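You operate a simulated robot arm through the tools that you are given. There is no shell and no other tool.

The job below is to be done with a simulated robot arm. You get a single attempt, and the scene is never put back.

Task
Swap the grey twist lock in casting one for the yellow one and lock it.
Fine: free the grey lock's lever first and lay that lock on the rigging bay. Set down upright: grey twist lock.
Where things are to end (x, y in the base frame): grey twist lock within 60 mm of [1050, 170].

It is judged by the outcome, as a careful person would: the job done as asked, and still so three seconds after it is handed in. It fails if anything else is knocked over, pushed out of place, dropped, spilled or broken.

Robot
A 7-joint arm with a two-finger parallel gripper, fixed in place. Base frame: the origin is on the floor under the middle of its stand, x ahead of it, y to its left, z up. Lengths are in mm, angles in rad, forces in N, time in s.
It reaches about 1247 mm from its shoulder. Its first joint turns from -2.304 to 2.304 rad. Payload 3.91 kg.
The TCP is the grasp point between the finger pads, 30 mm short of the fingertips. In the tool frame z runs along the fingers and y along their closing line. The gripper opens to 110 mm. The fingers are 20 mm wide and 10 mm thick; the gripper's body (48 by 112 mm) begins 55 mm behind the TCP.
Orientation is told as [roll, pitch, yaw] about the base's x, y, z axes, in that order, counted from this pose: with the fingers straight down and closing along the base's y, the tool's x points along the base's -x, its y along +y and its z along -z.

Tools
- The arm moves only by the tool nudge_tool. Its argument "targets" is text: rows parted by semicolons, each of 7 numbers parted by spaces: the shift along the tool's x, y, z in m, then the turn, a rotation vector about the tool's x, y, z in rad, then the finger opening in m, from 0 to 0.11. In form: x y z wx wy wz claw; .... A call has 1 to 20 rows; each row is the pose to reach, as a shift and turn from the pose commanded when the call began, along the tool's axes at that moment. A row lasts 0.2 s, in which the tool goes at most 50 mm and 0.15 rad; a call with a longer step from one row to the next is refused whole, and so is a gripper value outside its range. Where a pose cannot be reached the arm comes as near as it can. A force on the tool above 40 N (or 10 N above the force at the start of the call, whichever is more), or a blocked arm, ends the call early, and 0.2 s more pass. The fingers move at their own pace (about 108 mm/s each) and stop on an object; they squeeze with about 35 N. The grip force told is the motor's: it shows also when the fingers shut on nothing. Time passes only in rows, and 0.2 s behind the last, so rows that repeat a pose let the fingers close. It gives the time, the measured TCP pose, the force on the tool (base axes), the opening and the grip force at its end, in the units of the frame above (readings bear some noise), with the torque about the TCP (base axes, N m) and any sound that the robot's microphone picked up.
- Cameras (640 x 400 px; columns grow to the right, rows downward): "scene" is fixed at [50.5, 649.6, 1734.7]; the picture's right is [-0.37, -0.93, 0.00], its down [-0.78, 0.31, -0.54] and it looks along [0.50, -0.20, -0.84] (base axes); focal length 297 px, centre (320, 200). "wrist" rides on the gripper at [72, 17, -103] in the tool frame; the picture's right is [-0.23, 0.97, 0.00], its down [-0.76, -0.18, -0.62] and it looks along [-0.61, -0.14, 0.78] (tool axes); focal length 222 px, centre (320, 200). There is no depth. A picture from a camera that has moved, and an enlarged one, comes with that camera's place and axes in the base frame and with its lens.
- capture(camera): a new picture of that camera. The clock stands still meanwhile.
- close_up(camera, box): a new picture of the part [left, top, right, bottom] of that camera's present view, enlarged. The clock stands still meanwhile.
- job_done(): hands the job in; it is judged then, once.

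Places have to be worked out from the pictures, the camera data and where the tool is seen. Open the gripper and draw the arm clear of the work before you hand the job in, unless the task says otherwise.

The tools are called as a command line: name --argument value ..., lists and objects as JSON in quotes. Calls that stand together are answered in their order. nudge_tool: Moves the arm, as the interface text tells. Its arguments: {"type":"object","properties":{"targets":{"type":"string"}},"required":["targets"]} The other tools are called the same way: capture (camera) takes a picture; close_up (camera, box) takes an enlarged picture of a part of a camera's view; job_done () hands the job in.

At the start:

```text
time: 0.0
tcp_pos: [482.5, 413.8, 1354.4]
ee_rot: [-0.001, 0.0, 0.0]
force: [-0.1, 0.5, -0.6]
torque: [0.0, -0.01, -0.02]
width: 110.0
gripper_force: 0.1
```

scene: 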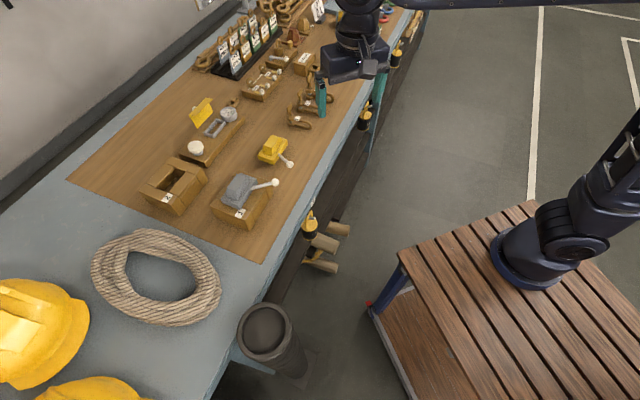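
wrist: 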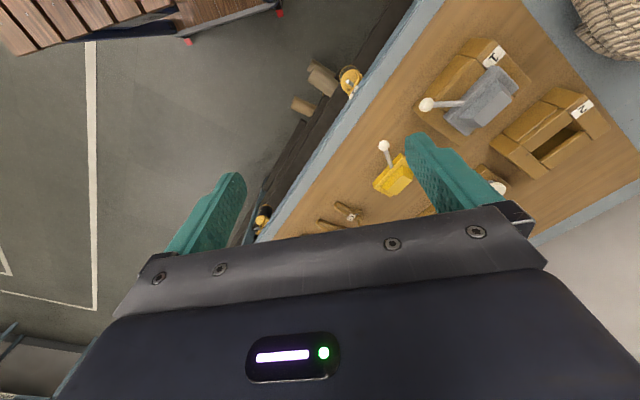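

I'll begin by looking closer at the work area: the grey lock sits in casting 1, the yellow lock stands next to it.

close_up --camera "scene" --box '[130, 80, 330, 240]'

close_up --camera "wrist" --box '[340, 20, 640, 220]'

close_up --camera "scene" --box '[190, 0, 440, 130]'

```text
2.50 times, centred on (230, 160) of scene
camera zoom: at [50.5, 649.6, 1734.7], right [-0.37, -0.93, 0.0], down [-0.78, 0.31, -0.54], along [0.5, -0.2, -0.84], focal length 742 px, centre (545, 300)
```

zoom: 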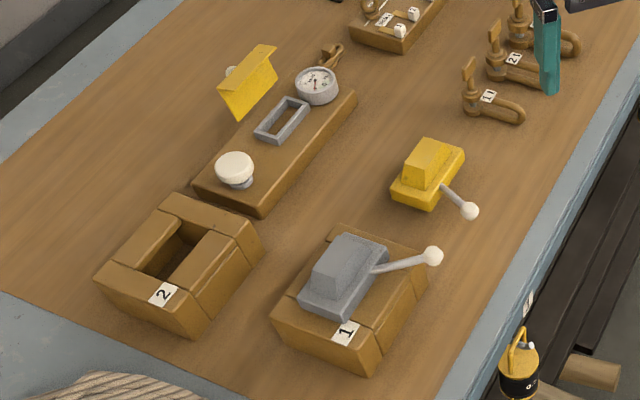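

```text
2.00 times, centred on (490, 120) of wrist
camera zoom: at [410.8, 431.0, 1457.9], right [0.23, 0.97, 0.0], down [0.76, -0.18, 0.62], along [0.61, -0.14, -0.78], focal length 444 px, centre (-20, 360)
```

zoom: 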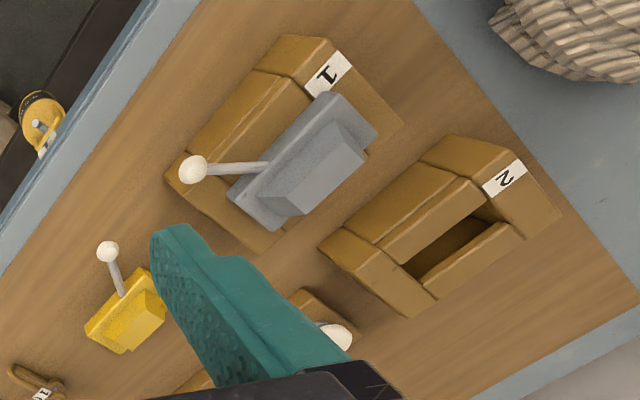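

```text
2.56 times, centred on (315, 65) of scene
camera zoom: at [50.5, 649.6, 1734.7], right [-0.37, -0.93, 0.0], down [-0.78, 0.31, -0.54], along [0.5, -0.2, -0.84], focal length 760 px, centre (333, 546)
```

zoom: 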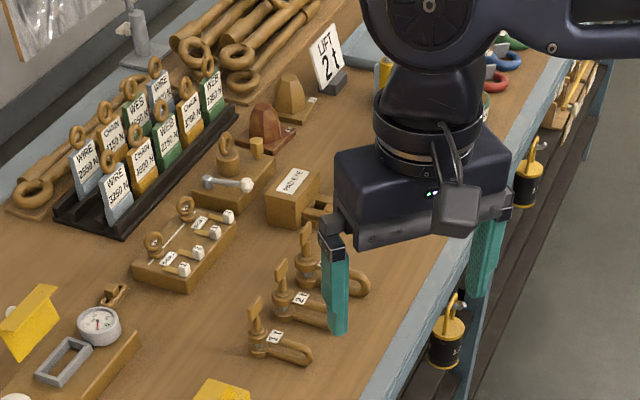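

The knob of the grey lever triangulates to about [562, 585, 1052] and the casting top is near z≈1015. I'll move the tool back and to the left so that the wrist camera looks down on the locks, and the scene camera sees the rigging bay free.

nudge_tool --targets "0.014 0.038 0.017 0 0 0 0.11; 0.028 0.076 0.034 0 0 0 0.11; 0.042 0.114 0.051 0 0 0 0.11; 0.056 0.152 0.068 0 0 0 0.11; 0.07 0.19 0.085 0 0 0 0.11; 0.082 0.226 0.104 0 0 0 0.11"

```text
time: 1.4
tcp_pos: [401.1, 640.1, 1253.9]
ee_rot: [0.003, -0.001, 0.0]
force: [0.2, -0.2, 0.6]
torque: [0.03, -0.01, 0.01]
width: 110.0
gripper_force: 0.0
```

The tool is at [401, 640, 1254]; now I take new pictures from both cameras.

capture --camera "wrist"

capture --camera "scene"

close_up --camera "scene" --box '[230, 0, 430, 130]'

```text
taken
camera wrist: at [328.9, 656.6, 1356.9], right [0.23, 0.97, 0.0], down [0.76, -0.18, 0.62], along [0.61, -0.14, -0.78], focal length 222 px, centre (320, 200)
```

wrist: 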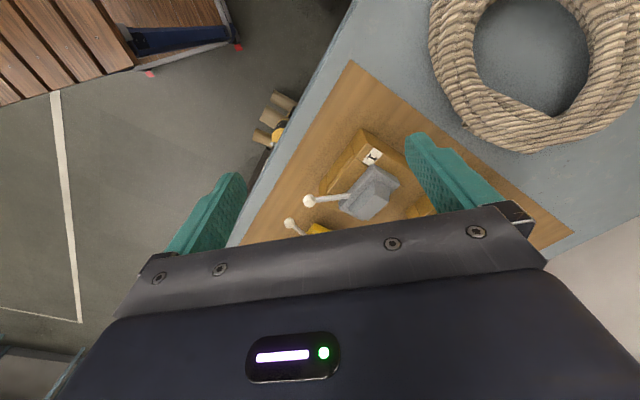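

```text
taken
```

scene: 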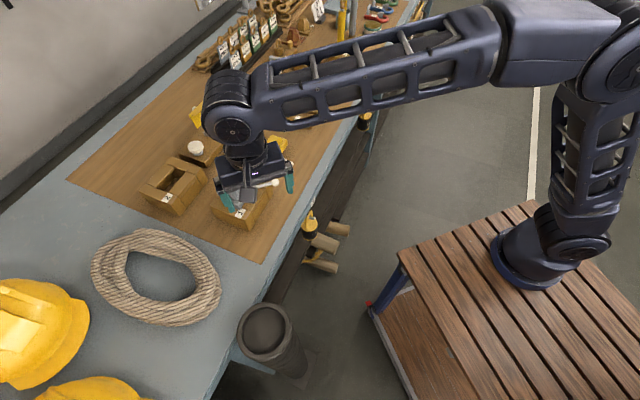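

```text
3.08 times, centred on (330, 65) of scene
camera zoom: at [50.5, 649.6, 1734.7], right [-0.37, -0.93, 0.0], down [-0.78, 0.31, -0.54], along [0.5, -0.2, -0.84], focal length 914 px, centre (289, 615)
```

zoom: 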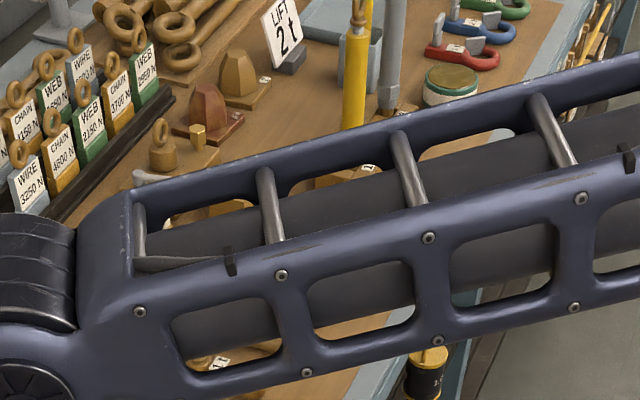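

The wrist camera now has the grey lock in view. I enlarge the part around casting one.

close_up --camera "wrist" --box '[270, 110, 450, 230]'

close_up --camera "scene" --box '[130, 110, 330, 240]'

```text
3.33 times, centred on (360, 170) of wrist
camera zoom: at [328.9, 656.6, 1356.9], right [0.23, 0.97, 0.0], down [0.76, -0.18, 0.62], along [0.61, -0.14, -0.78], focal length 740 px, centre (187, 300)
```

zoom: 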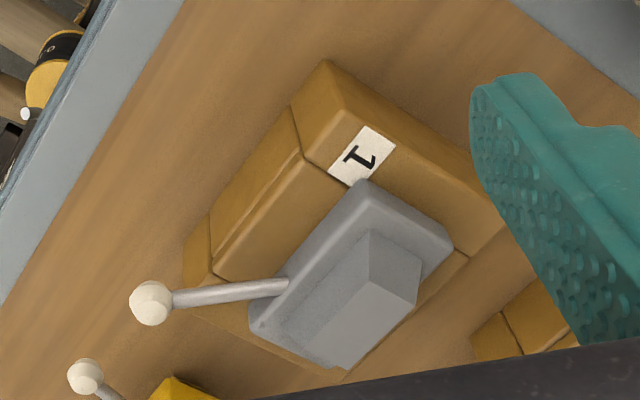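

```text
3.08 times, centred on (230, 175) of scene
camera zoom: at [50.5, 649.6, 1734.7], right [-0.37, -0.93, 0.0], down [-0.78, 0.31, -0.54], along [0.5, -0.2, -0.84], focal length 914 px, centre (597, 277)
```

zoom: 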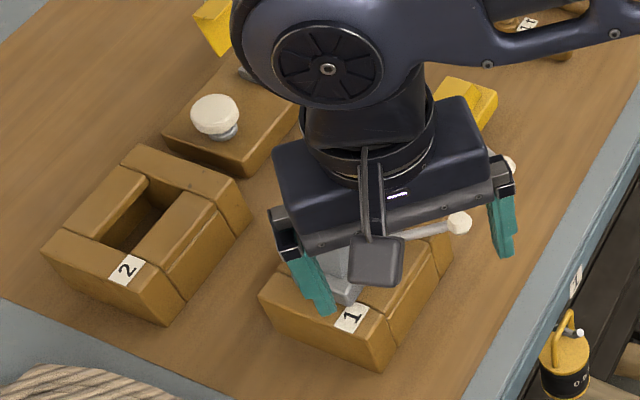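

Most of the lock is hidden at this angle, so I go straight over the lock (about 200 mm above) to view it near-vertically.

nudge_tool --targets "-0.04 0.009 0.005 0 0 0 0.11; -0.08 0.018 0.01 0 0 0 0.11; -0.12 0.027 0.015 0 0 0 0.11; -0.16 0.036 0.02 0 0 0 0.11; -0.197 0.044 0.027 0 0 0 0.11; -0.197 0.044 0.027 0 0 0 0.11"

capture --camera "wrist"

close_up --camera "wrist" --box '[200, 0, 440, 150]'

```text
time: 2.8
tcp_pos: [598.1, 682.5, 1222.5]
ee_rot: [0.0, 0.001, 0.003]
force: [0.4, 0.1, 0.1]
torque: [0.0, -0.01, 0.01]
width: 109.9
gripper_force: 0.1
```

```text
taken
camera wrist: at [526.2, 699.5, 1326.8], right [0.23, 0.97, 0.0], down [0.76, -0.18, 0.62], along [0.61, -0.14, -0.78], focal length 222 px, centre (320, 200)
```

wrist: 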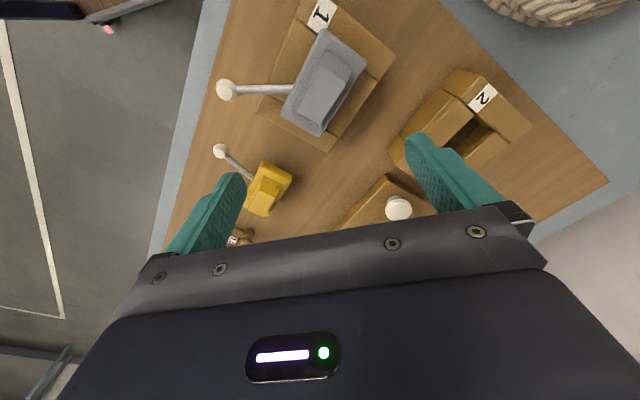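

```text
2.67 times, centred on (320, 75) of wrist
camera zoom: at [526.2, 699.5, 1326.8], right [0.23, 0.97, 0.0], down [0.76, -0.18, 0.62], along [0.61, -0.14, -0.78], focal length 592 px, centre (320, 533)
```

zoom: 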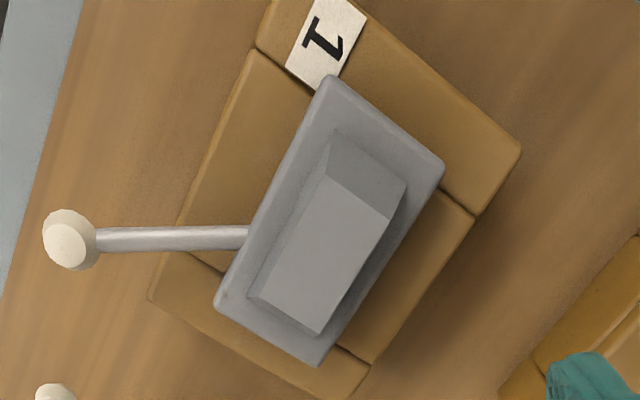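

The view is clear: plate centre ≈[590, 685], long axis at −45°, knob ≈[560, 582, 1057], so the lever lies 29° off the body's short axis. Now I look closely at the yellow lock to compare its lever angle, and at casting two's empty slot.

close_up --camera "wrist" --box '[180, 130, 340, 230]'

close_up --camera "wrist" --box '[380, 50, 540, 150]'

```text
4.00 times, centred on (260, 180) of wrist
camera zoom: at [526.2, 699.5, 1326.8], right [0.23, 0.97, 0.0], down [0.76, -0.18, 0.62], along [0.61, -0.14, -0.78], focal length 888 px, centre (560, 280)
```

zoom: 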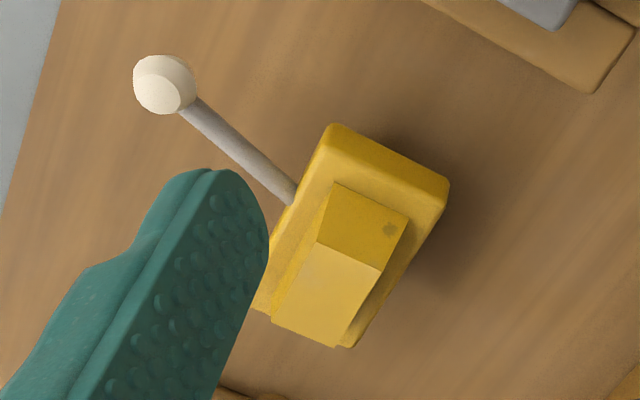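

```text
4.00 times, centred on (460, 100) of wrist
camera zoom: at [526.2, 699.5, 1326.8], right [0.23, 0.97, 0.0], down [0.76, -0.18, 0.62], along [0.61, -0.14, -0.78], focal length 888 px, centre (-240, 600)
```

zoom: 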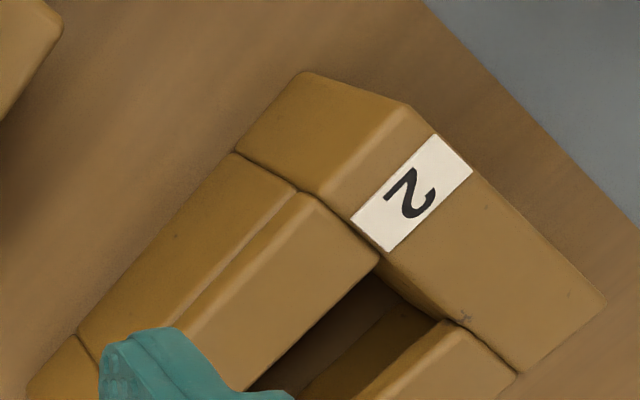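

The yellow lever sits about −32° and the grey one about +29° from the short axis (225°), so the free position is the grey lever turned clockwise roughly 60°, with the knob going toward [487, 657]. I move above the grey knob with the fingers' closing line along the lever's swing (yaw +45°).

nudge_tool --targets "0.006 -0.017 0.007 0 0 -0.131 0.11; 0.013 -0.034 0.014 0 0 -0.262 0.11; 0.019 -0.05 0.021 0 0 -0.393 0.11; 0.025 -0.067 0.028 0 0 -0.524 0.11; 0.032 -0.084 0.035 0 0 -0.655 0.11; 0.038 -0.1005 0.042 0 0 -0.785 0.11; 0.038 -0.1005 0.042 0 0 -0.785 0.05; 0.038 -0.1005 0.042 0 0 -0.785 0.05"

capture --camera "wrist"

capture --camera "scene"

```text
time: 4.6
tcp_pos: [561.4, 583.5, 1179.5]
ee_rot: [0.0, 0.002, 0.788]
force: [0.6, 1.1, 0.3]
torque: [0.01, 0.02, 0.0]
width: 49.7
gripper_force: 0.0
```

```text
taken
camera wrist: at [498.6, 544.6, 1284.0], right [-0.53, 0.85, 0.0], down [0.66, 0.41, 0.62], along [0.53, 0.33, -0.78], focal length 222 px, centre (320, 200)
```

wrist: 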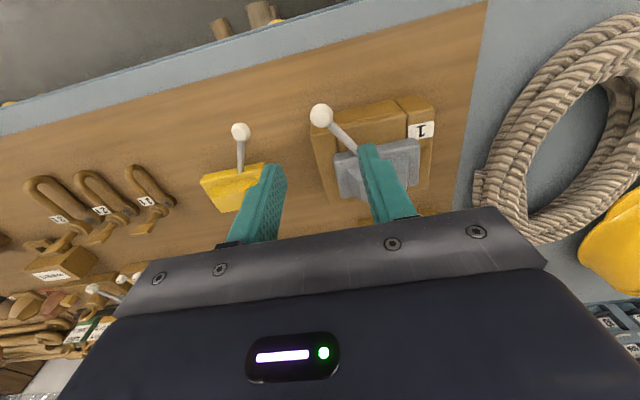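

```text
taken
```

scene: 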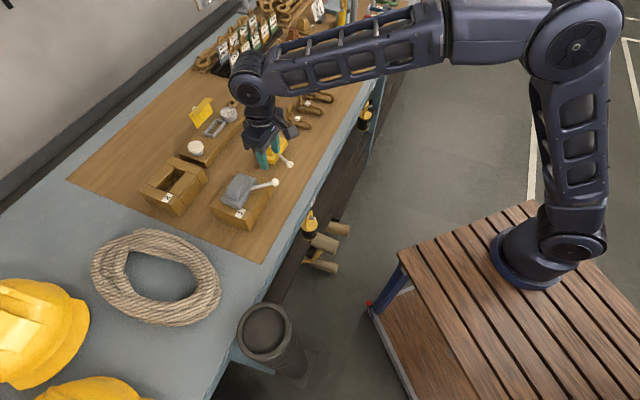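

The knob is directly under the TCP (≈[560.5, 584, 1059]) and the fingers straddle it with room. I go down around the knob with 50 mm opening, then narrow loosely.

nudge_tool --targets "0 0 0.03 0 0 0 0.05; 0 0 0.06 0 0 0 0.05; 0 0 0.09 0 0 0 0.05; 0 0 0.118 0 0 0 0.05; 0 0 0.118 0 0 0 0.05"

capture --camera "wrist"

close_up --camera "scene" --box '[190, 100, 350, 230]'

```text
time: 5.8
tcp_pos: [558.6, 584.7, 1063.0]
ee_rot: [-0.001, 0.001, 0.786]
force: [0.0, 0.6, 0.4]
torque: [-0.01, 0.02, 0.0]
width: 50.1
gripper_force: 0.1
```

```text
taken
camera wrist: at [496.8, 545.3, 1167.2], right [-0.53, 0.85, 0.0], down [0.66, 0.41, 0.62], along [0.53, 0.33, -0.78], focal length 222 px, centre (320, 200)
```

wrist: 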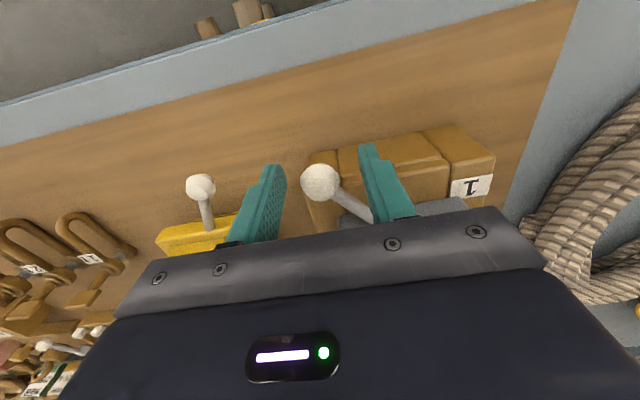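

```text
3.08 times, centred on (270, 165) of scene
camera zoom: at [50.5, 649.6, 1734.7], right [-0.37, -0.93, 0.0], down [-0.78, 0.31, -0.54], along [0.5, -0.2, -0.84], focal length 914 px, centre (474, 308)
```

zoom: 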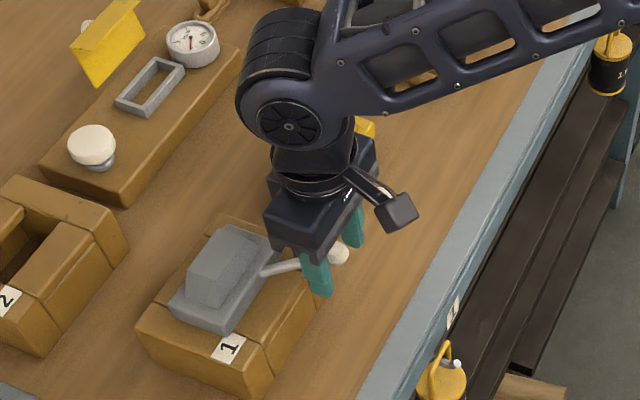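

The knob sits between the fingers at TCP height. I narrow to a loose cage (34 mm) and swing the knob clockwise along its arc about [590, 685], first 35°.

nudge_tool --targets "0 0 0 0 0 0 0.034; 0 0 0 0 0 0 0.034; 0.0038 0.0078 0 0 0 0 0.034; 0.0072 0.0163 0 0 0 0 0.034; 0.0098 0.0251 0 0 0 0 0.034; 0.0116 0.0341 0 0 0 0 0.034; 0.0127 0.0432 0 0 0 0 0.034; 0.0129 0.0524 0 0 0 0 0.034; 0.0124 0.0616 0 0 0 0 0.034"

capture --camera "wrist"

close_up --camera "scene" --box '[190, 100, 350, 230]'

```text
time: 7.8
tcp_pos: [507.2, 618.9, 1063.3]
ee_rot: [-0.001, 0.0, 0.786]
force: [-0.1, -0.4, 0.2]
torque: [0.03, 0.01, -0.02]
width: 33.8
gripper_force: 0.0
```

```text
taken
camera wrist: at [444.5, 579.7, 1166.8], right [-0.53, 0.85, 0.0], down [0.66, 0.41, 0.62], along [0.53, 0.33, -0.78], focal length 222 px, centre (320, 200)
```

wrist: 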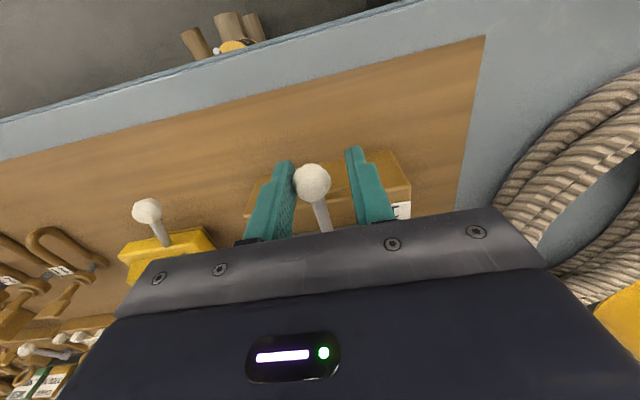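

```text
3.08 times, centred on (270, 165) of scene
camera zoom: at [50.5, 649.6, 1734.7], right [-0.37, -0.93, 0.0], down [-0.78, 0.31, -0.54], along [0.5, -0.2, -0.84], focal length 914 px, centre (474, 308)
```

zoom: 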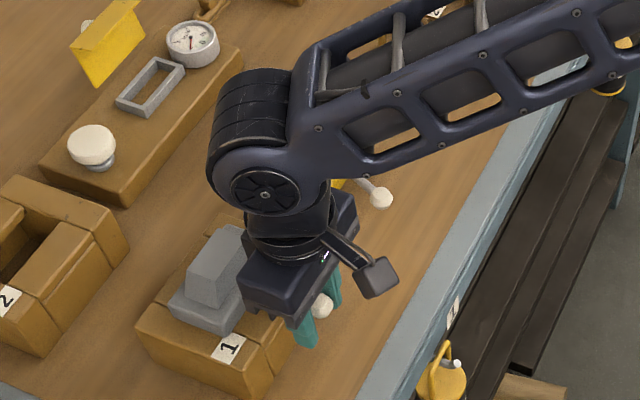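

The lever follows freely with almost no force. I carry on along the arc toward its other end.

nudge_tool --targets "-0.0014 0.009 0 0 0 0 0.034; -0.0036 0.0179 0 0 0 0 0.034; -0.0065 0.0266 0 0 0 0 0.034; -0.0101 0.035 0 0 0 0 0.034; -0.0145 0.0432 0 0 0 0 0.034; -0.0174 0.0478 0 0 0 0 0.034"

capture --camera "wrist"

close_up --camera "scene" --box '[190, 100, 350, 230]'

```text
time: 9.2
tcp_pos: [485.8, 664.6, 1063.2]
ee_rot: [0.001, 0.0, 0.786]
force: [0.2, 0.7, 0.2]
torque: [-0.02, -0.03, 0.01]
width: 34.3
gripper_force: 0.2
```

```text
taken
camera wrist: at [423.4, 625.4, 1166.9], right [-0.53, 0.85, 0.0], down [0.66, 0.41, 0.62], along [0.53, 0.33, -0.78], focal length 222 px, centre (320, 200)
```

wrist: 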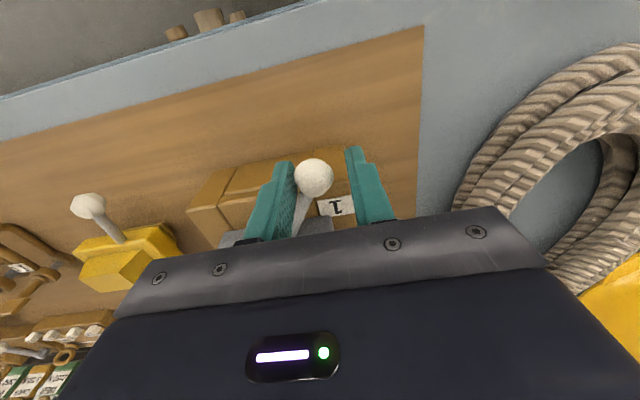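

```text
3.08 times, centred on (270, 165) of scene
camera zoom: at [50.5, 649.6, 1734.7], right [-0.37, -0.93, 0.0], down [-0.78, 0.31, -0.54], along [0.5, -0.2, -0.84], focal length 914 px, centre (474, 308)
```

zoom: 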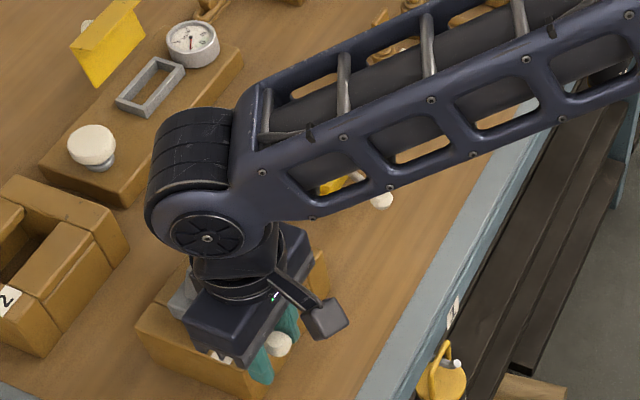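

The lever is now near 193°, about where the yellow's free lever sits, and there's no end-stop force yet. I nudge a little further in small steps to feel for the stop.

nudge_tool --targets "-0.0017 0.0022 0 0 0 0 0.034; -0.0033 0.0045 0 0 0 0 0.034"

```text
time: 9.8
tcp_pos: [484.0, 669.5, 1062.8]
ee_rot: [-0.001, 0.0, 0.786]
force: [0.5, -2.1, 0.6]
torque: [-0.03, -0.02, -0.06]
width: 35.2
gripper_force: 0.9
```

A reaction is appearing (−2 N in y, fingers pushed open by 1 mm), so the stop is being met. One more small nudge to confirm.

nudge_tool --targets "-0.001 0.0025 0 0 0 0 0.034; -0.001 0.0025 0 0 0 0 0.034"

close_up --camera "wrist" --box '[180, 120, 440, 250]'

```text
time: 10.4
tcp_pos: [483.6, 672.9, 1062.7]
ee_rot: [0.0, -0.001, 0.786]
force: [-0.4, -5.6, 0.1]
torque: [-0.09, -0.03, -0.15]
width: 35.4
gripper_force: 1.6
```

```text
2.46 times, centred on (310, 185) of wrist
camera zoom: at [421.1, 633.4, 1166.8], right [-0.53, 0.85, 0.0], down [0.66, 0.41, 0.62], along [0.53, 0.33, -0.78], focal length 547 px, centre (345, 237)
```

zoom: 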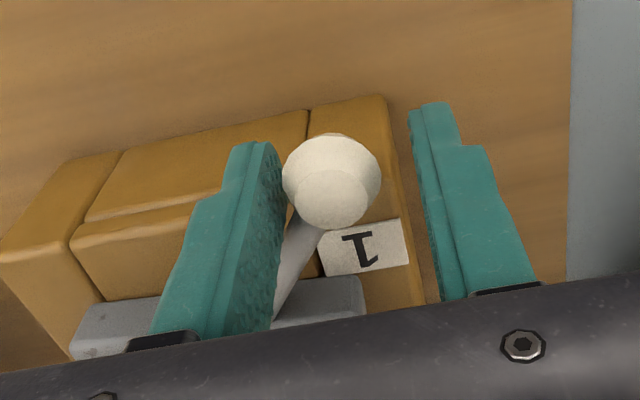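

The force now reads −5.6 N against the motion, so the lever is at its free end-stop. I relax back, open the fingers and lift clear to check.

nudge_tool --targets "0 -0.003 0 0 0 0 0.05; 0 -0.004 0 0 0 0 0.06; 0 -0.004 -0.03 0 0 0 0.06; 0 -0.004 -0.07 0 0 0 0.06; 0 -0.004 -0.11 0 0 0 0.06; 0 -0.004 -0.15 0 0 0 0.06"

capture --camera "wrist"

```text
time: 11.8
tcp_pos: [485.6, 670.8, 1213.9]
ee_rot: [0.0, 0.001, 0.785]
force: [0.0, 0.1, -0.6]
torque: [-0.02, 0.0, -0.03]
width: 59.7
gripper_force: 0.1
```

```text
taken
camera wrist: at [423.5, 631.3, 1317.8], right [-0.53, 0.85, 0.0], down [0.66, 0.41, 0.62], along [0.53, 0.33, -0.78], focal length 222 px, centre (320, 200)
```

wrist: 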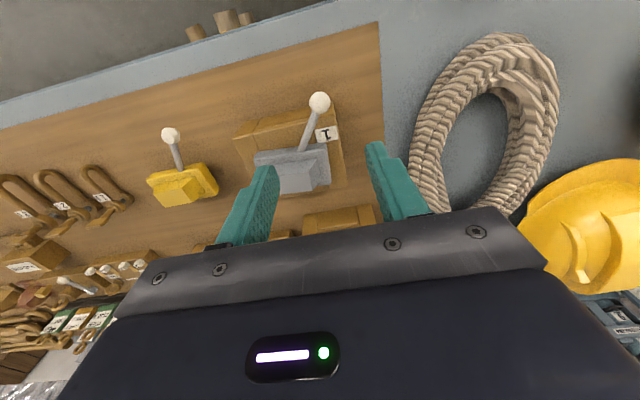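

The grey lever is now turned to the free side, matching the yellow one. Before lifting the lock I'll fly high over to look at the rigging bay around [1050, 170], turning to yaw −45° on the way (the yaw for gripping the block).

nudge_tool --targets "0.0013 -0.0432 -0.0061 0 0 0.112 0.06; 0.0026 -0.0865 -0.0123 0 0 0.224 0.06; 0.0039 -0.1297 -0.0184 0 0 0.336 0.06; 0.0053 -0.1729 -0.0246 0 0 0.449 0.06; 0.0066 -0.2162 -0.0307 0 0 0.561 0.06; 0.0079 -0.2594 -0.0369 0 0 0.673 0.06; 0.0092 -0.3027 -0.043 0 0 0.785 0.06; 0.0105 -0.3459 -0.0491 0 0 0.897 0.06; 0.0118 -0.3891 -0.0553 0 0 1.009 0.06; 0.0131 -0.4324 -0.0614 0 0 1.121 0.06; 0.0145 -0.4756 -0.0676 0 0 1.234 0.06; 0.0158 -0.5188 -0.0737 0 0 1.346 0.06; 0.0171 -0.5621 -0.0799 0 0 1.458 0.06; 0.0184 -0.6053 -0.086 0 0 1.57 0.06; 0.0184 -0.6053 -0.086 0 0 1.57 0.06"

capture --camera "wrist"

capture --camera "scene"

```text
time: 15.0
tcp_pos: [902.6, 227.3, 1298.7]
ee_rot: [-0.001, 0.001, -0.786]
force: [-0.4, 0.3, 0.1]
torque: [-0.03, 0.0, 0.01]
width: 59.9
gripper_force: 0.1
```

```text
taken
camera wrist: at [863.2, 289.7, 1402.3], right [0.85, 0.53, 0.0], down [0.41, -0.66, 0.62], along [0.33, -0.53, -0.78], focal length 222 px, centre (320, 200)
```

wrist: 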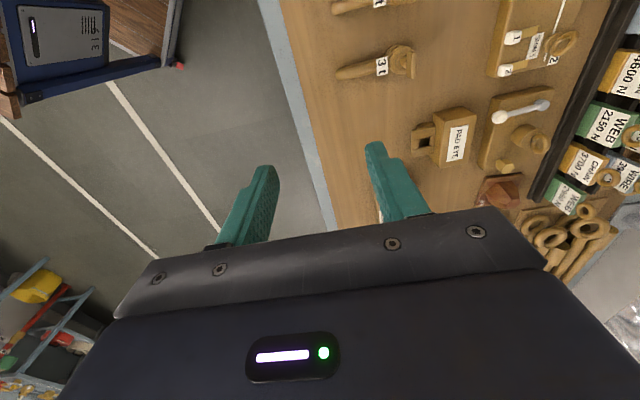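

```text
taken
```

scene: 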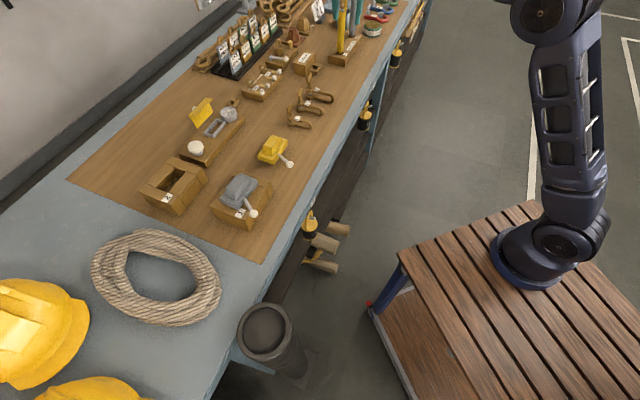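

The arm is out of the scene camera's way now. I enlarge the area of the bay, projected at about pixel (338, 80).

close_up --camera "scene" --box '[270, 20, 420, 120]'

close_up --camera "scene" --box '[190, 120, 320, 230]'

```text
4.00 times, centred on (345, 70) of scene
camera zoom: at [50.5, 649.6, 1734.7], right [-0.37, -0.93, 0.0], down [-0.78, 0.31, -0.54], along [0.5, -0.2, -0.84], focal length 1188 px, centre (220, 720)
```

zoom: 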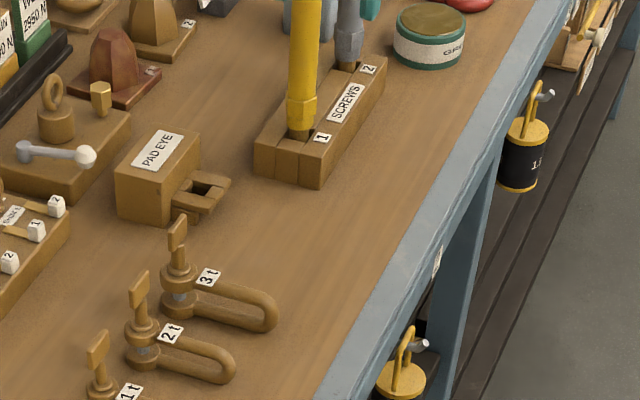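

```text
3.64 times, centred on (255, 175) of scene
camera zoom: at [50.5, 649.6, 1734.7], right [-0.37, -0.93, 0.0], down [-0.78, 0.31, -0.54], along [0.5, -0.2, -0.84], focal length 1080 px, centre (556, 291)
```

zoom: 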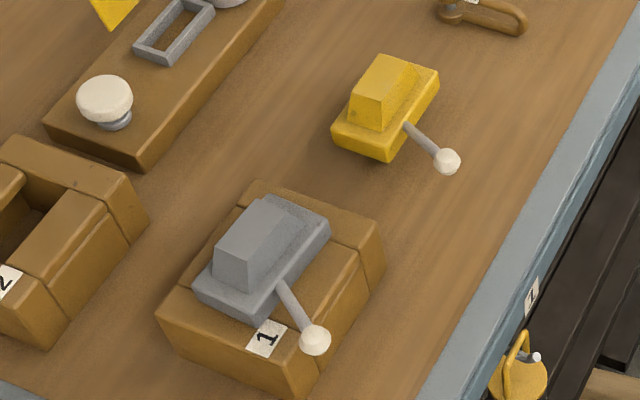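

The target spot [1050, 170] is an open stretch of mat between the 3 t shackle and the SCREWS block, with ~30–60 mm to spare for the plate in its present orientation, with the lever overhanging toward the bench edge. I test reach and check the spot by hovering over it.

nudge_tool --targets "-0.03 0.0128 0.024 0 0 0 0.06; -0.061 0.0255 0.048 0 0 0 0.06; -0.091 0.0383 0.072 0 0 0 0.06; -0.121 0.051 0.096 0 0 0 0.06; -0.1518 0.0638 0.12 0 0 0 0.06; -0.1518 0.0638 0.12 0 0 0 0.06"

capture --camera "wrist"

capture --camera "scene"

```text
time: 16.4
tcp_pos: [1055.6, 166.4, 1177.9]
ee_rot: [0.0, 0.0, -0.783]
force: [-0.5, 0.0, 1.2]
torque: [0.01, 0.0, 0.02]
width: 59.9
gripper_force: 0.0
```

```text
taken
camera wrist: at [1017.0, 229.6, 1282.3], right [0.85, 0.53, 0.0], down [0.41, -0.66, 0.62], along [0.33, -0.53, -0.78], focal length 222 px, centre (320, 200)
```

wrist: 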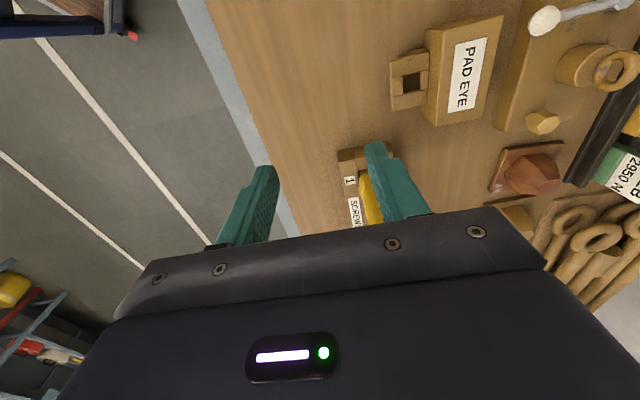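

```text
taken
```

scene: 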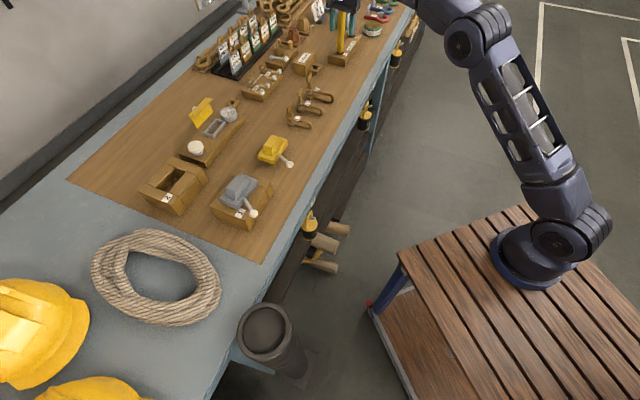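

The spot is clear in the wrist view too (free wood at about (319, 91)), with the pad eye ~100 mm away. I check that the arm reaches down to set-down height here (tips stay well above the mat).

nudge_tool --targets "0 0 0.04 0 0 0 0.06; 0 0 0.08 0 0 0 0.06; 0 0 0.12 0 0 0 0.06; 0 0 0.15 0 0 0 0.06; 0 0 0.15 0 0 0 0.06"

capture --camera "scene"

capture --camera "wrist"

```text
time: 17.6
tcp_pos: [1054.5, 167.5, 1028.8]
ee_rot: [-0.001, 0.0, -0.783]
force: [0.1, 0.0, 0.8]
torque: [0.03, -0.01, -0.04]
width: 60.0
gripper_force: 0.1
```

```text
taken
```

scene: 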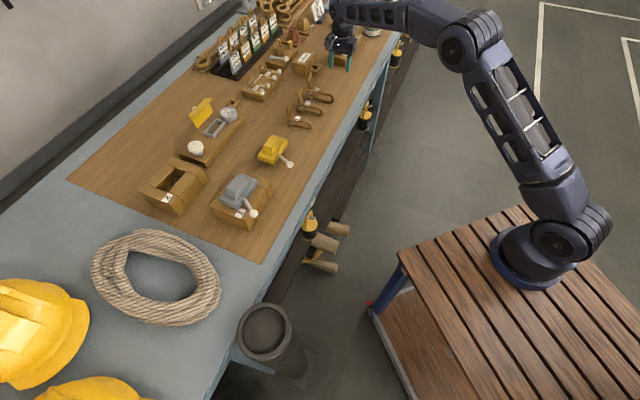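

```text
taken
camera wrist: at [1014.9, 230.2, 1133.0], right [0.85, 0.53, 0.0], down [0.41, -0.66, 0.62], along [0.33, -0.53, -0.78], focal length 222 px, centre (320, 200)
```

wrist: 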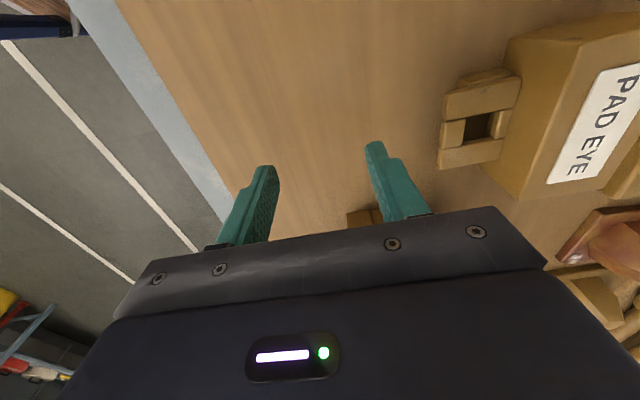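

Reach is fine at set-down height. I rise and return to above the grey lock at [590, 685], keeping yaw −45°.

nudge_tool --targets "0 0 -0.045 0 0 0 0.06; 0 0 -0.09 0 0 0 0.06; 0 0 -0.135 0 0 0 0.06; 0 0 -0.18 0 0 0 0.06; 0.0463 0.0026 -0.182 0 0 0 0.06; 0.0927 0.0052 -0.184 0 0 0 0.06; 0.139 0.0078 -0.186 0 0 0 0.06; 0.1853 0.0103 -0.188 0 0 0 0.06; 0.2317 0.0129 -0.19 0 0 0 0.06; 0.278 0.0155 -0.192 0 0 0 0.06; 0.3243 0.0181 -0.194 0 0 0 0.06; 0.3707 0.0207 -0.196 0 0 0 0.06; 0.417 0.0233 -0.198 0 0 0 0.06; 0.4633 0.0259 -0.2 0 0 0 0.06; 0.5097 0.0285 -0.2 0 0 0 0.06; 0.556 0.031 -0.2 0 0 0 0.06; 0.6023 0.0336 -0.2 0 0 0 0.06; 0.6487 0.0362 -0.2 0 0 0 0.06; 0.695 0.0388 -0.2 0 0 0 0.06; 0.695 0.0388 -0.2 0 0 0 0.06"

capture --camera "wrist"

```text
time: 21.8
tcp_pos: [589.6, 685.0, 1229.5]
ee_rot: [-0.001, 0.0, -0.783]
force: [0.7, -0.9, -0.4]
torque: [-0.03, 0.03, -0.01]
width: 60.2
gripper_force: 0.1
```

```text
taken
camera wrist: at [551.8, 749.0, 1333.0], right [0.85, 0.53, 0.0], down [0.41, -0.66, 0.62], along [0.33, -0.53, -0.78], focal length 222 px, centre (320, 200)
```

wrist: 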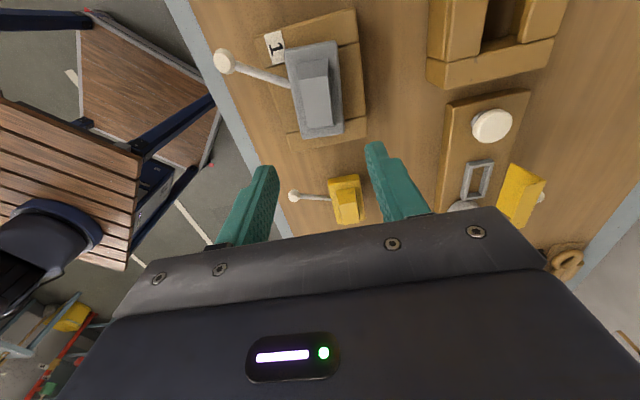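

I'm over the grey lock; I enlarge it to fix its centre relative to the TCP and keep as a reference view.

close_up --camera "wrist" --box '[200, 0, 440, 150]'

```text
2.67 times, centred on (320, 75) of wrist
camera zoom: at [551.8, 749.0, 1333.0], right [0.85, 0.53, 0.0], down [0.41, -0.66, 0.62], along [0.33, -0.53, -0.78], focal length 592 px, centre (320, 533)
```

zoom: 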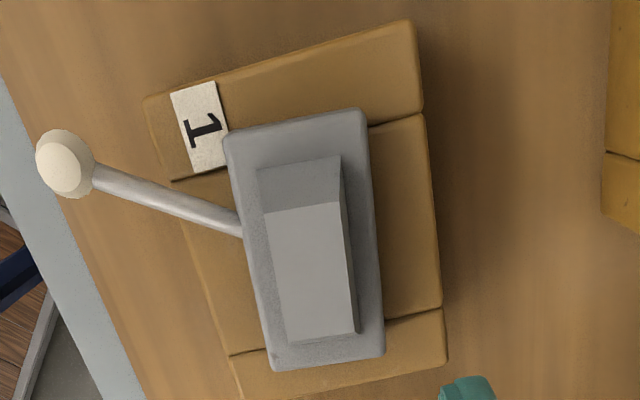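

The lock has turned about 4–5° clockwise within its slot (so it's loose), centre now about (0, −4) mm in the tool frame. I align to it (rotate +0.08 about tool z, shift −3.6 mm) and go down to just above the block.

nudge_tool --targets "0.0004 -0.0036 0.03 0 0 0.04 0.06; 0.0004 -0.0036 0.06 0 0 0.08 0.06; 0.0004 -0.0036 0.09 0 0 0.08 0.06; 0.0004 -0.0036 0.12 0 0 0.08 0.06; 0.0004 -0.0036 0.12 0 0 0.08 0.06"

capture --camera "wrist"

close_up --camera "scene" --box '[170, 120, 320, 240]'

```text
time: 23.0
tcp_pos: [586.3, 682.9, 1107.6]
ee_rot: [0.001, 0.0, -0.865]
force: [0.5, -0.1, 0.5]
torque: [0.06, 0.03, 0.0]
width: 60.4
gripper_force: 0.1
```

```text
taken
camera wrist: at [552.9, 748.7, 1212.8], right [0.89, 0.46, 0.0], down [0.36, -0.69, 0.62], along [0.29, -0.55, -0.78], focal length 222 px, centre (320, 200)
```

wrist: 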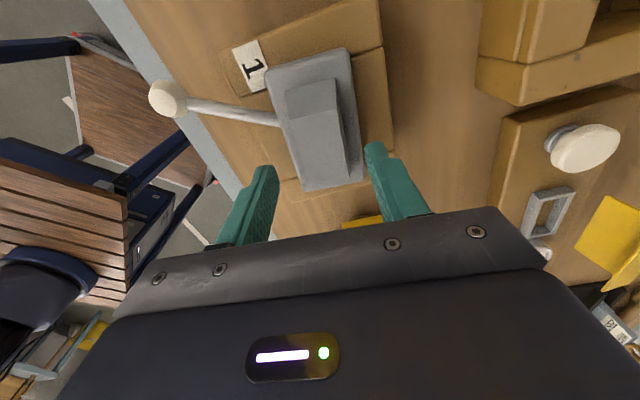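

```text
3.33 times, centred on (245, 180) of scene
camera zoom: at [50.5, 649.6, 1734.7], right [-0.37, -0.93, 0.0], down [-0.78, 0.31, -0.54], along [0.5, -0.2, -0.84], focal length 990 px, centre (570, 267)
```

zoom: 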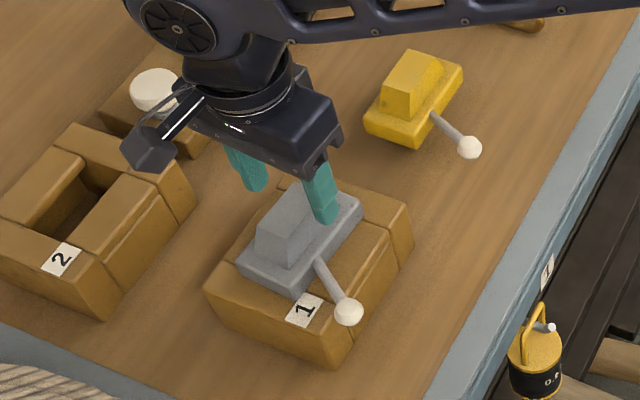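

The fingers straddle the block evenly (within ~2 mm). I lower in small steps so the tips come to just above the plate.

nudge_tool --targets "0 0.001 0.012 0 0 0.02 0.06; 0 0.001 0.024 0 0 0.02 0.06; 0 0.001 0.034 0 0 0.02 0.06; 0 0.001 0.04 0 0 0.02 0.06; 0 0.001 0.04 0 0 0.02 0.06"

capture --camera "wrist"

close_up --camera "scene" --box '[190, 140, 290, 220]'

```text
time: 24.3
tcp_pos: [587.2, 683.7, 1074.3]
ee_rot: [0.007, 0.002, -0.885]
force: [-2.2, -4.5, 10.0]
torque: [0.03, -0.22, -0.06]
width: 59.1
gripper_force: 0.0
stopped in row 5: the force on the tool passed its limit at 42 N (the readings are from after the stop); the commanded pose is now the measured one
```

```text
taken
camera wrist: at [555.2, 749.6, 1177.7], right [0.9, 0.44, 0.01], down [0.34, -0.71, 0.62], along [0.28, -0.56, -0.78], focal length 222 px, centre (320, 200)
```

wrist: 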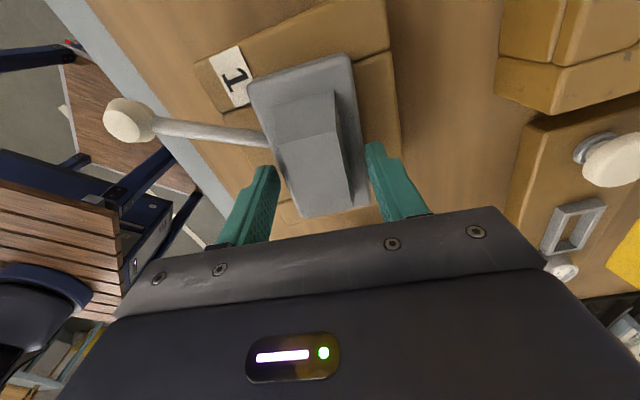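

```text
5.00 times, centred on (240, 180) of scene
camera zoom: at [50.5, 649.6, 1734.7], right [-0.37, -0.93, 0.0], down [-0.78, 0.31, -0.54], along [0.5, -0.2, -0.84], focal length 1485 px, centre (720, 300)
```

zoom: 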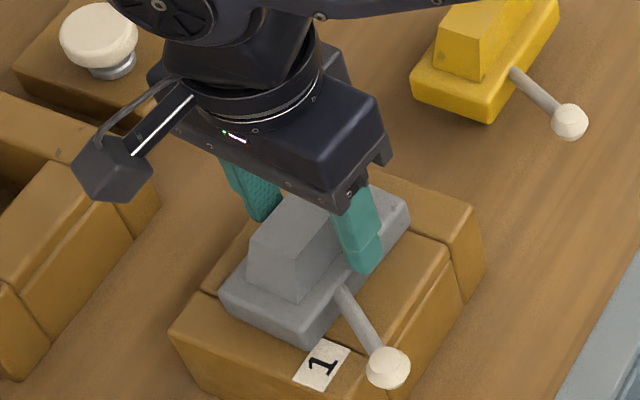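

The tips touched the plate at TCP z≈1073 (so the plate top is ≈1043). I back up 4 mm, take out the tiny tilt, and close on the block.

nudge_tool --targets "0 0 -0.004 0.003 -0.0067 0 0.06; 0 0 -0.004 0.003 -0.0067 0 0.06; 0 0 -0.004 0.003 -0.0067 0 0.01; 0 0 -0.004 0.003 -0.0067 0 0.01; 0 0 -0.004 0.003 -0.0067 0 0.01; 0 0 -0.004 0.003 -0.0067 0 0.01"

capture --camera "wrist"

```text
time: 25.7
tcp_pos: [589.0, 683.5, 1076.2]
ee_rot: [0.003, -0.005, -0.884]
force: [2.8, 1.5, -0.4]
torque: [0.12, 0.05, 0.54]
width: 34.3
gripper_force: 35.4
```

```text
taken
camera wrist: at [555.5, 750.8, 1180.0], right [0.9, 0.44, 0.0], down [0.34, -0.7, 0.63], along [0.28, -0.56, -0.78], focal length 222 px, centre (320, 200)
```

wrist: 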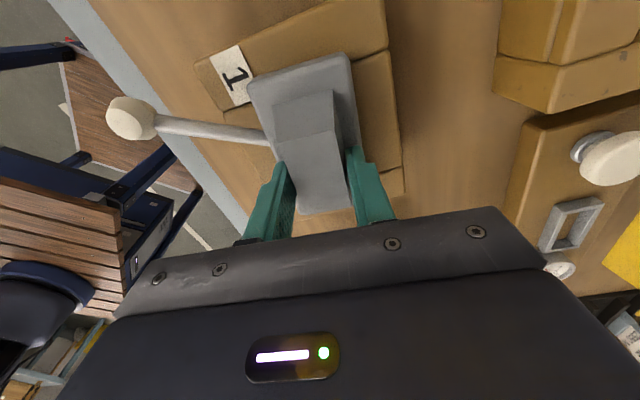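

The block is gripped (34 mm, 35 N). I lift gently a first 30 mm and check whether the lock comes freely.

nudge_tool --targets "0 0 -0.005 0 0 0 0.01; 0 0 -0.01 0 0 0 0.01; 0 0 -0.016 0 0 0 0.01; 0 0 -0.023 0 0 0 0.01; 0 0 -0.03 0 0 0 0.01"

capture --camera "wrist"

close_up --camera "scene" --box '[180, 130, 300, 230]'

```text
time: 26.9
tcp_pos: [588.4, 684.1, 1106.7]
ee_rot: [0.004, -0.004, -0.884]
force: [0.4, 0.4, -4.8]
torque: [-0.03, -0.05, 0.01]
width: 33.7
gripper_force: 35.3
```

```text
taken
camera wrist: at [555.3, 751.6, 1209.9], right [0.9, 0.44, 0.0], down [0.34, -0.7, 0.63], along [0.28, -0.56, -0.78], focal length 222 px, centre (320, 200)
```

wrist: 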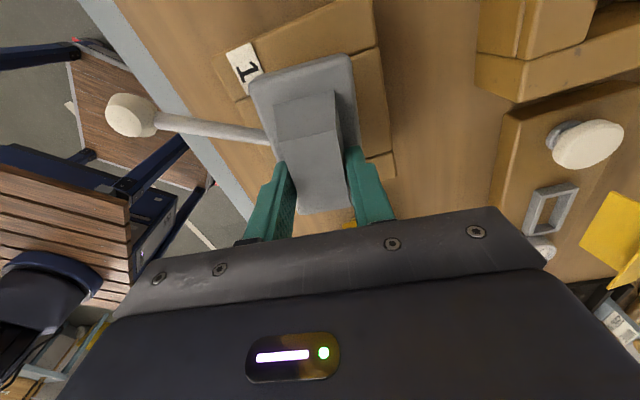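

```text
4.00 times, centred on (240, 180) of scene
camera zoom: at [50.5, 649.6, 1734.7], right [-0.37, -0.93, 0.0], down [-0.78, 0.31, -0.54], along [0.5, -0.2, -0.84], focal length 1188 px, centre (640, 280)
```

zoom: 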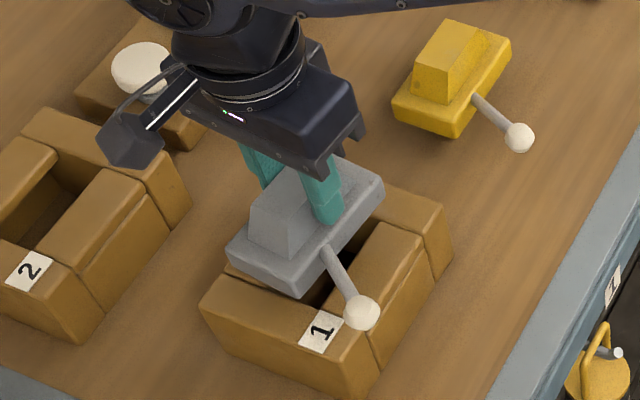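

The lock lifts freely, weighing about 5 N. I raise it further, clear of everything.

nudge_tool --targets "0 0 -0.025 0 0 0 0.01; 0 0 -0.055 0 0 0 0.01; 0 0 -0.09 0 0 0 0.01; 0 0 -0.125 0 0 0 0.01; 0 0 -0.15 0 0 0 0.01; 0 0 -0.15 0 0 0 0.01"

capture --camera "wrist"

close_up --camera "scene" --box '[180, 90, 320, 230]'

```text
time: 28.3
tcp_pos: [585.7, 682.2, 1257.8]
ee_rot: [0.001, -0.005, -0.885]
force: [0.1, 0.5, -6.2]
torque: [0.04, -0.05, -0.01]
width: 33.9
gripper_force: 34.8
```

```text
taken
camera wrist: at [552.3, 749.8, 1361.7], right [0.9, 0.44, 0.0], down [0.34, -0.7, 0.63], along [0.28, -0.56, -0.78], focal length 222 px, centre (320, 200)
```

wrist: 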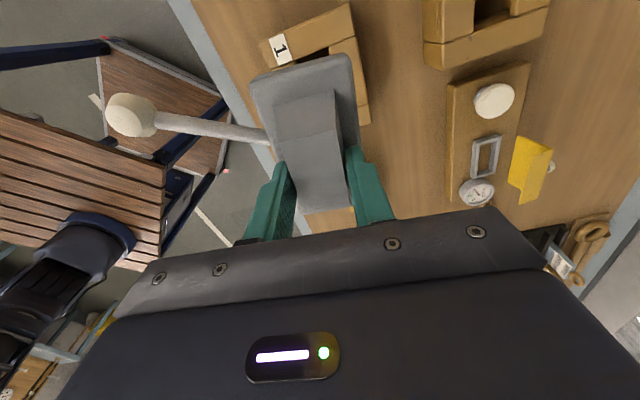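

```text
2.86 times, centred on (250, 160) of scene
camera zoom: at [50.5, 649.6, 1734.7], right [-0.37, -0.93, 0.0], down [-0.78, 0.31, -0.54], along [0.5, -0.2, -0.84], focal length 848 px, centre (520, 314)
```

zoom: 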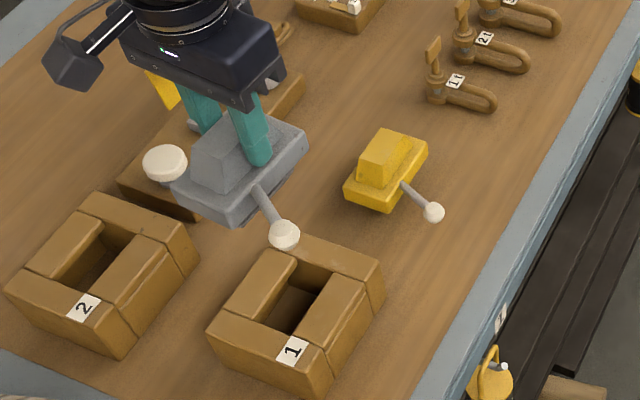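

The grey lock hangs level in the grip and casting one is empty and undisturbed. I carry it at this height along the bench to above the bay, turning slightly so its long axis lies along the bench.

nudge_tool --targets "-0.007 0.0004 0 0 0 -0.001 0.01; -0.0211 0.0011 0 0 0 -0.003 0.01; -0.0421 0.0021 0 0 0 -0.006 0.01; -0.0702 0.0035 0 0 0 -0.01 0.01; -0.1123 0.0056 0 0 0 -0.016 0.01; -0.1545 0.0078 0 0 0 -0.022 0.01; -0.2001 0.0101 0 0 0 -0.0285 0.01; -0.2457 0.0124 0 0 0 -0.035 0.01; -0.2914 0.0146 0 0 0 -0.0415 0.01; -0.337 0.0169 0 0 0 -0.048 0.01; -0.3826 0.0192 0 0 0 -0.0545 0.01; -0.4283 0.0215 0 0 0 -0.061 0.01; -0.4739 0.0238 0 0 0 -0.0675 0.01; -0.5196 0.0261 0 0 0 -0.074 0.01; -0.5617 0.0282 0 0 0 -0.08 0.01; -0.6038 0.0304 0 0 0 -0.086 0.01; -0.6389 0.0321 0 0 0 -0.091 0.01; -0.667 0.0335 0 0 0 -0.095 0.01; -0.6881 0.0346 0 0 0 -0.098 0.01; -0.7021 0.0353 0 0 0 -0.1 0.01"

capture --camera "wrist"

capture --camera "scene"

close_up --camera "scene" --box '[180, 120, 300, 230]'

```text
time: 32.5
tcp_pos: [1059.7, 161.8, 1260.4]
ee_rot: [0.0, -0.006, -0.784]
force: [-0.6, 0.1, -6.1]
torque: [-0.04, -0.05, 0.01]
width: 33.9
gripper_force: 35.4
```

```text
taken
camera wrist: at [1019.9, 225.4, 1363.7], right [0.85, 0.53, 0.0], down [0.41, -0.66, 0.63], along [0.33, -0.53, -0.78], focal length 222 px, centre (320, 200)
```

wrist: 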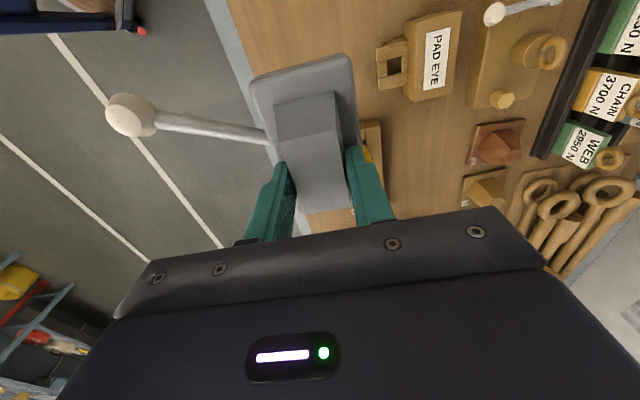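

```text
taken
```

scene: 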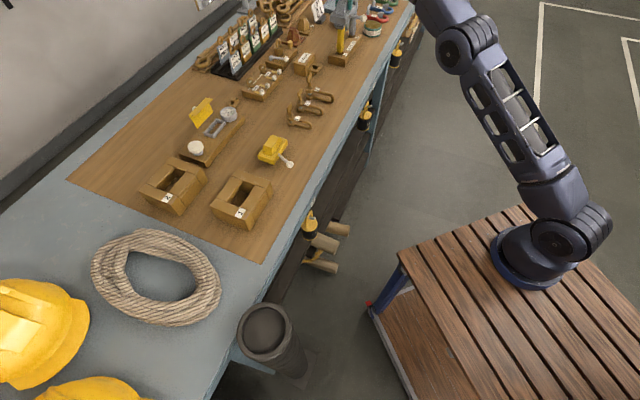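

```text
3.64 times, centred on (240, 175) of scene
camera zoom: at [50.5, 649.6, 1734.7], right [-0.37, -0.93, 0.0], down [-0.78, 0.31, -0.54], along [0.5, -0.2, -0.84], focal length 1080 px, centre (611, 291)
```

zoom: 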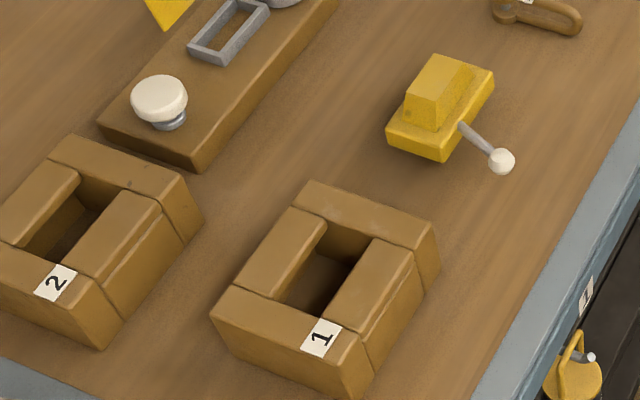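

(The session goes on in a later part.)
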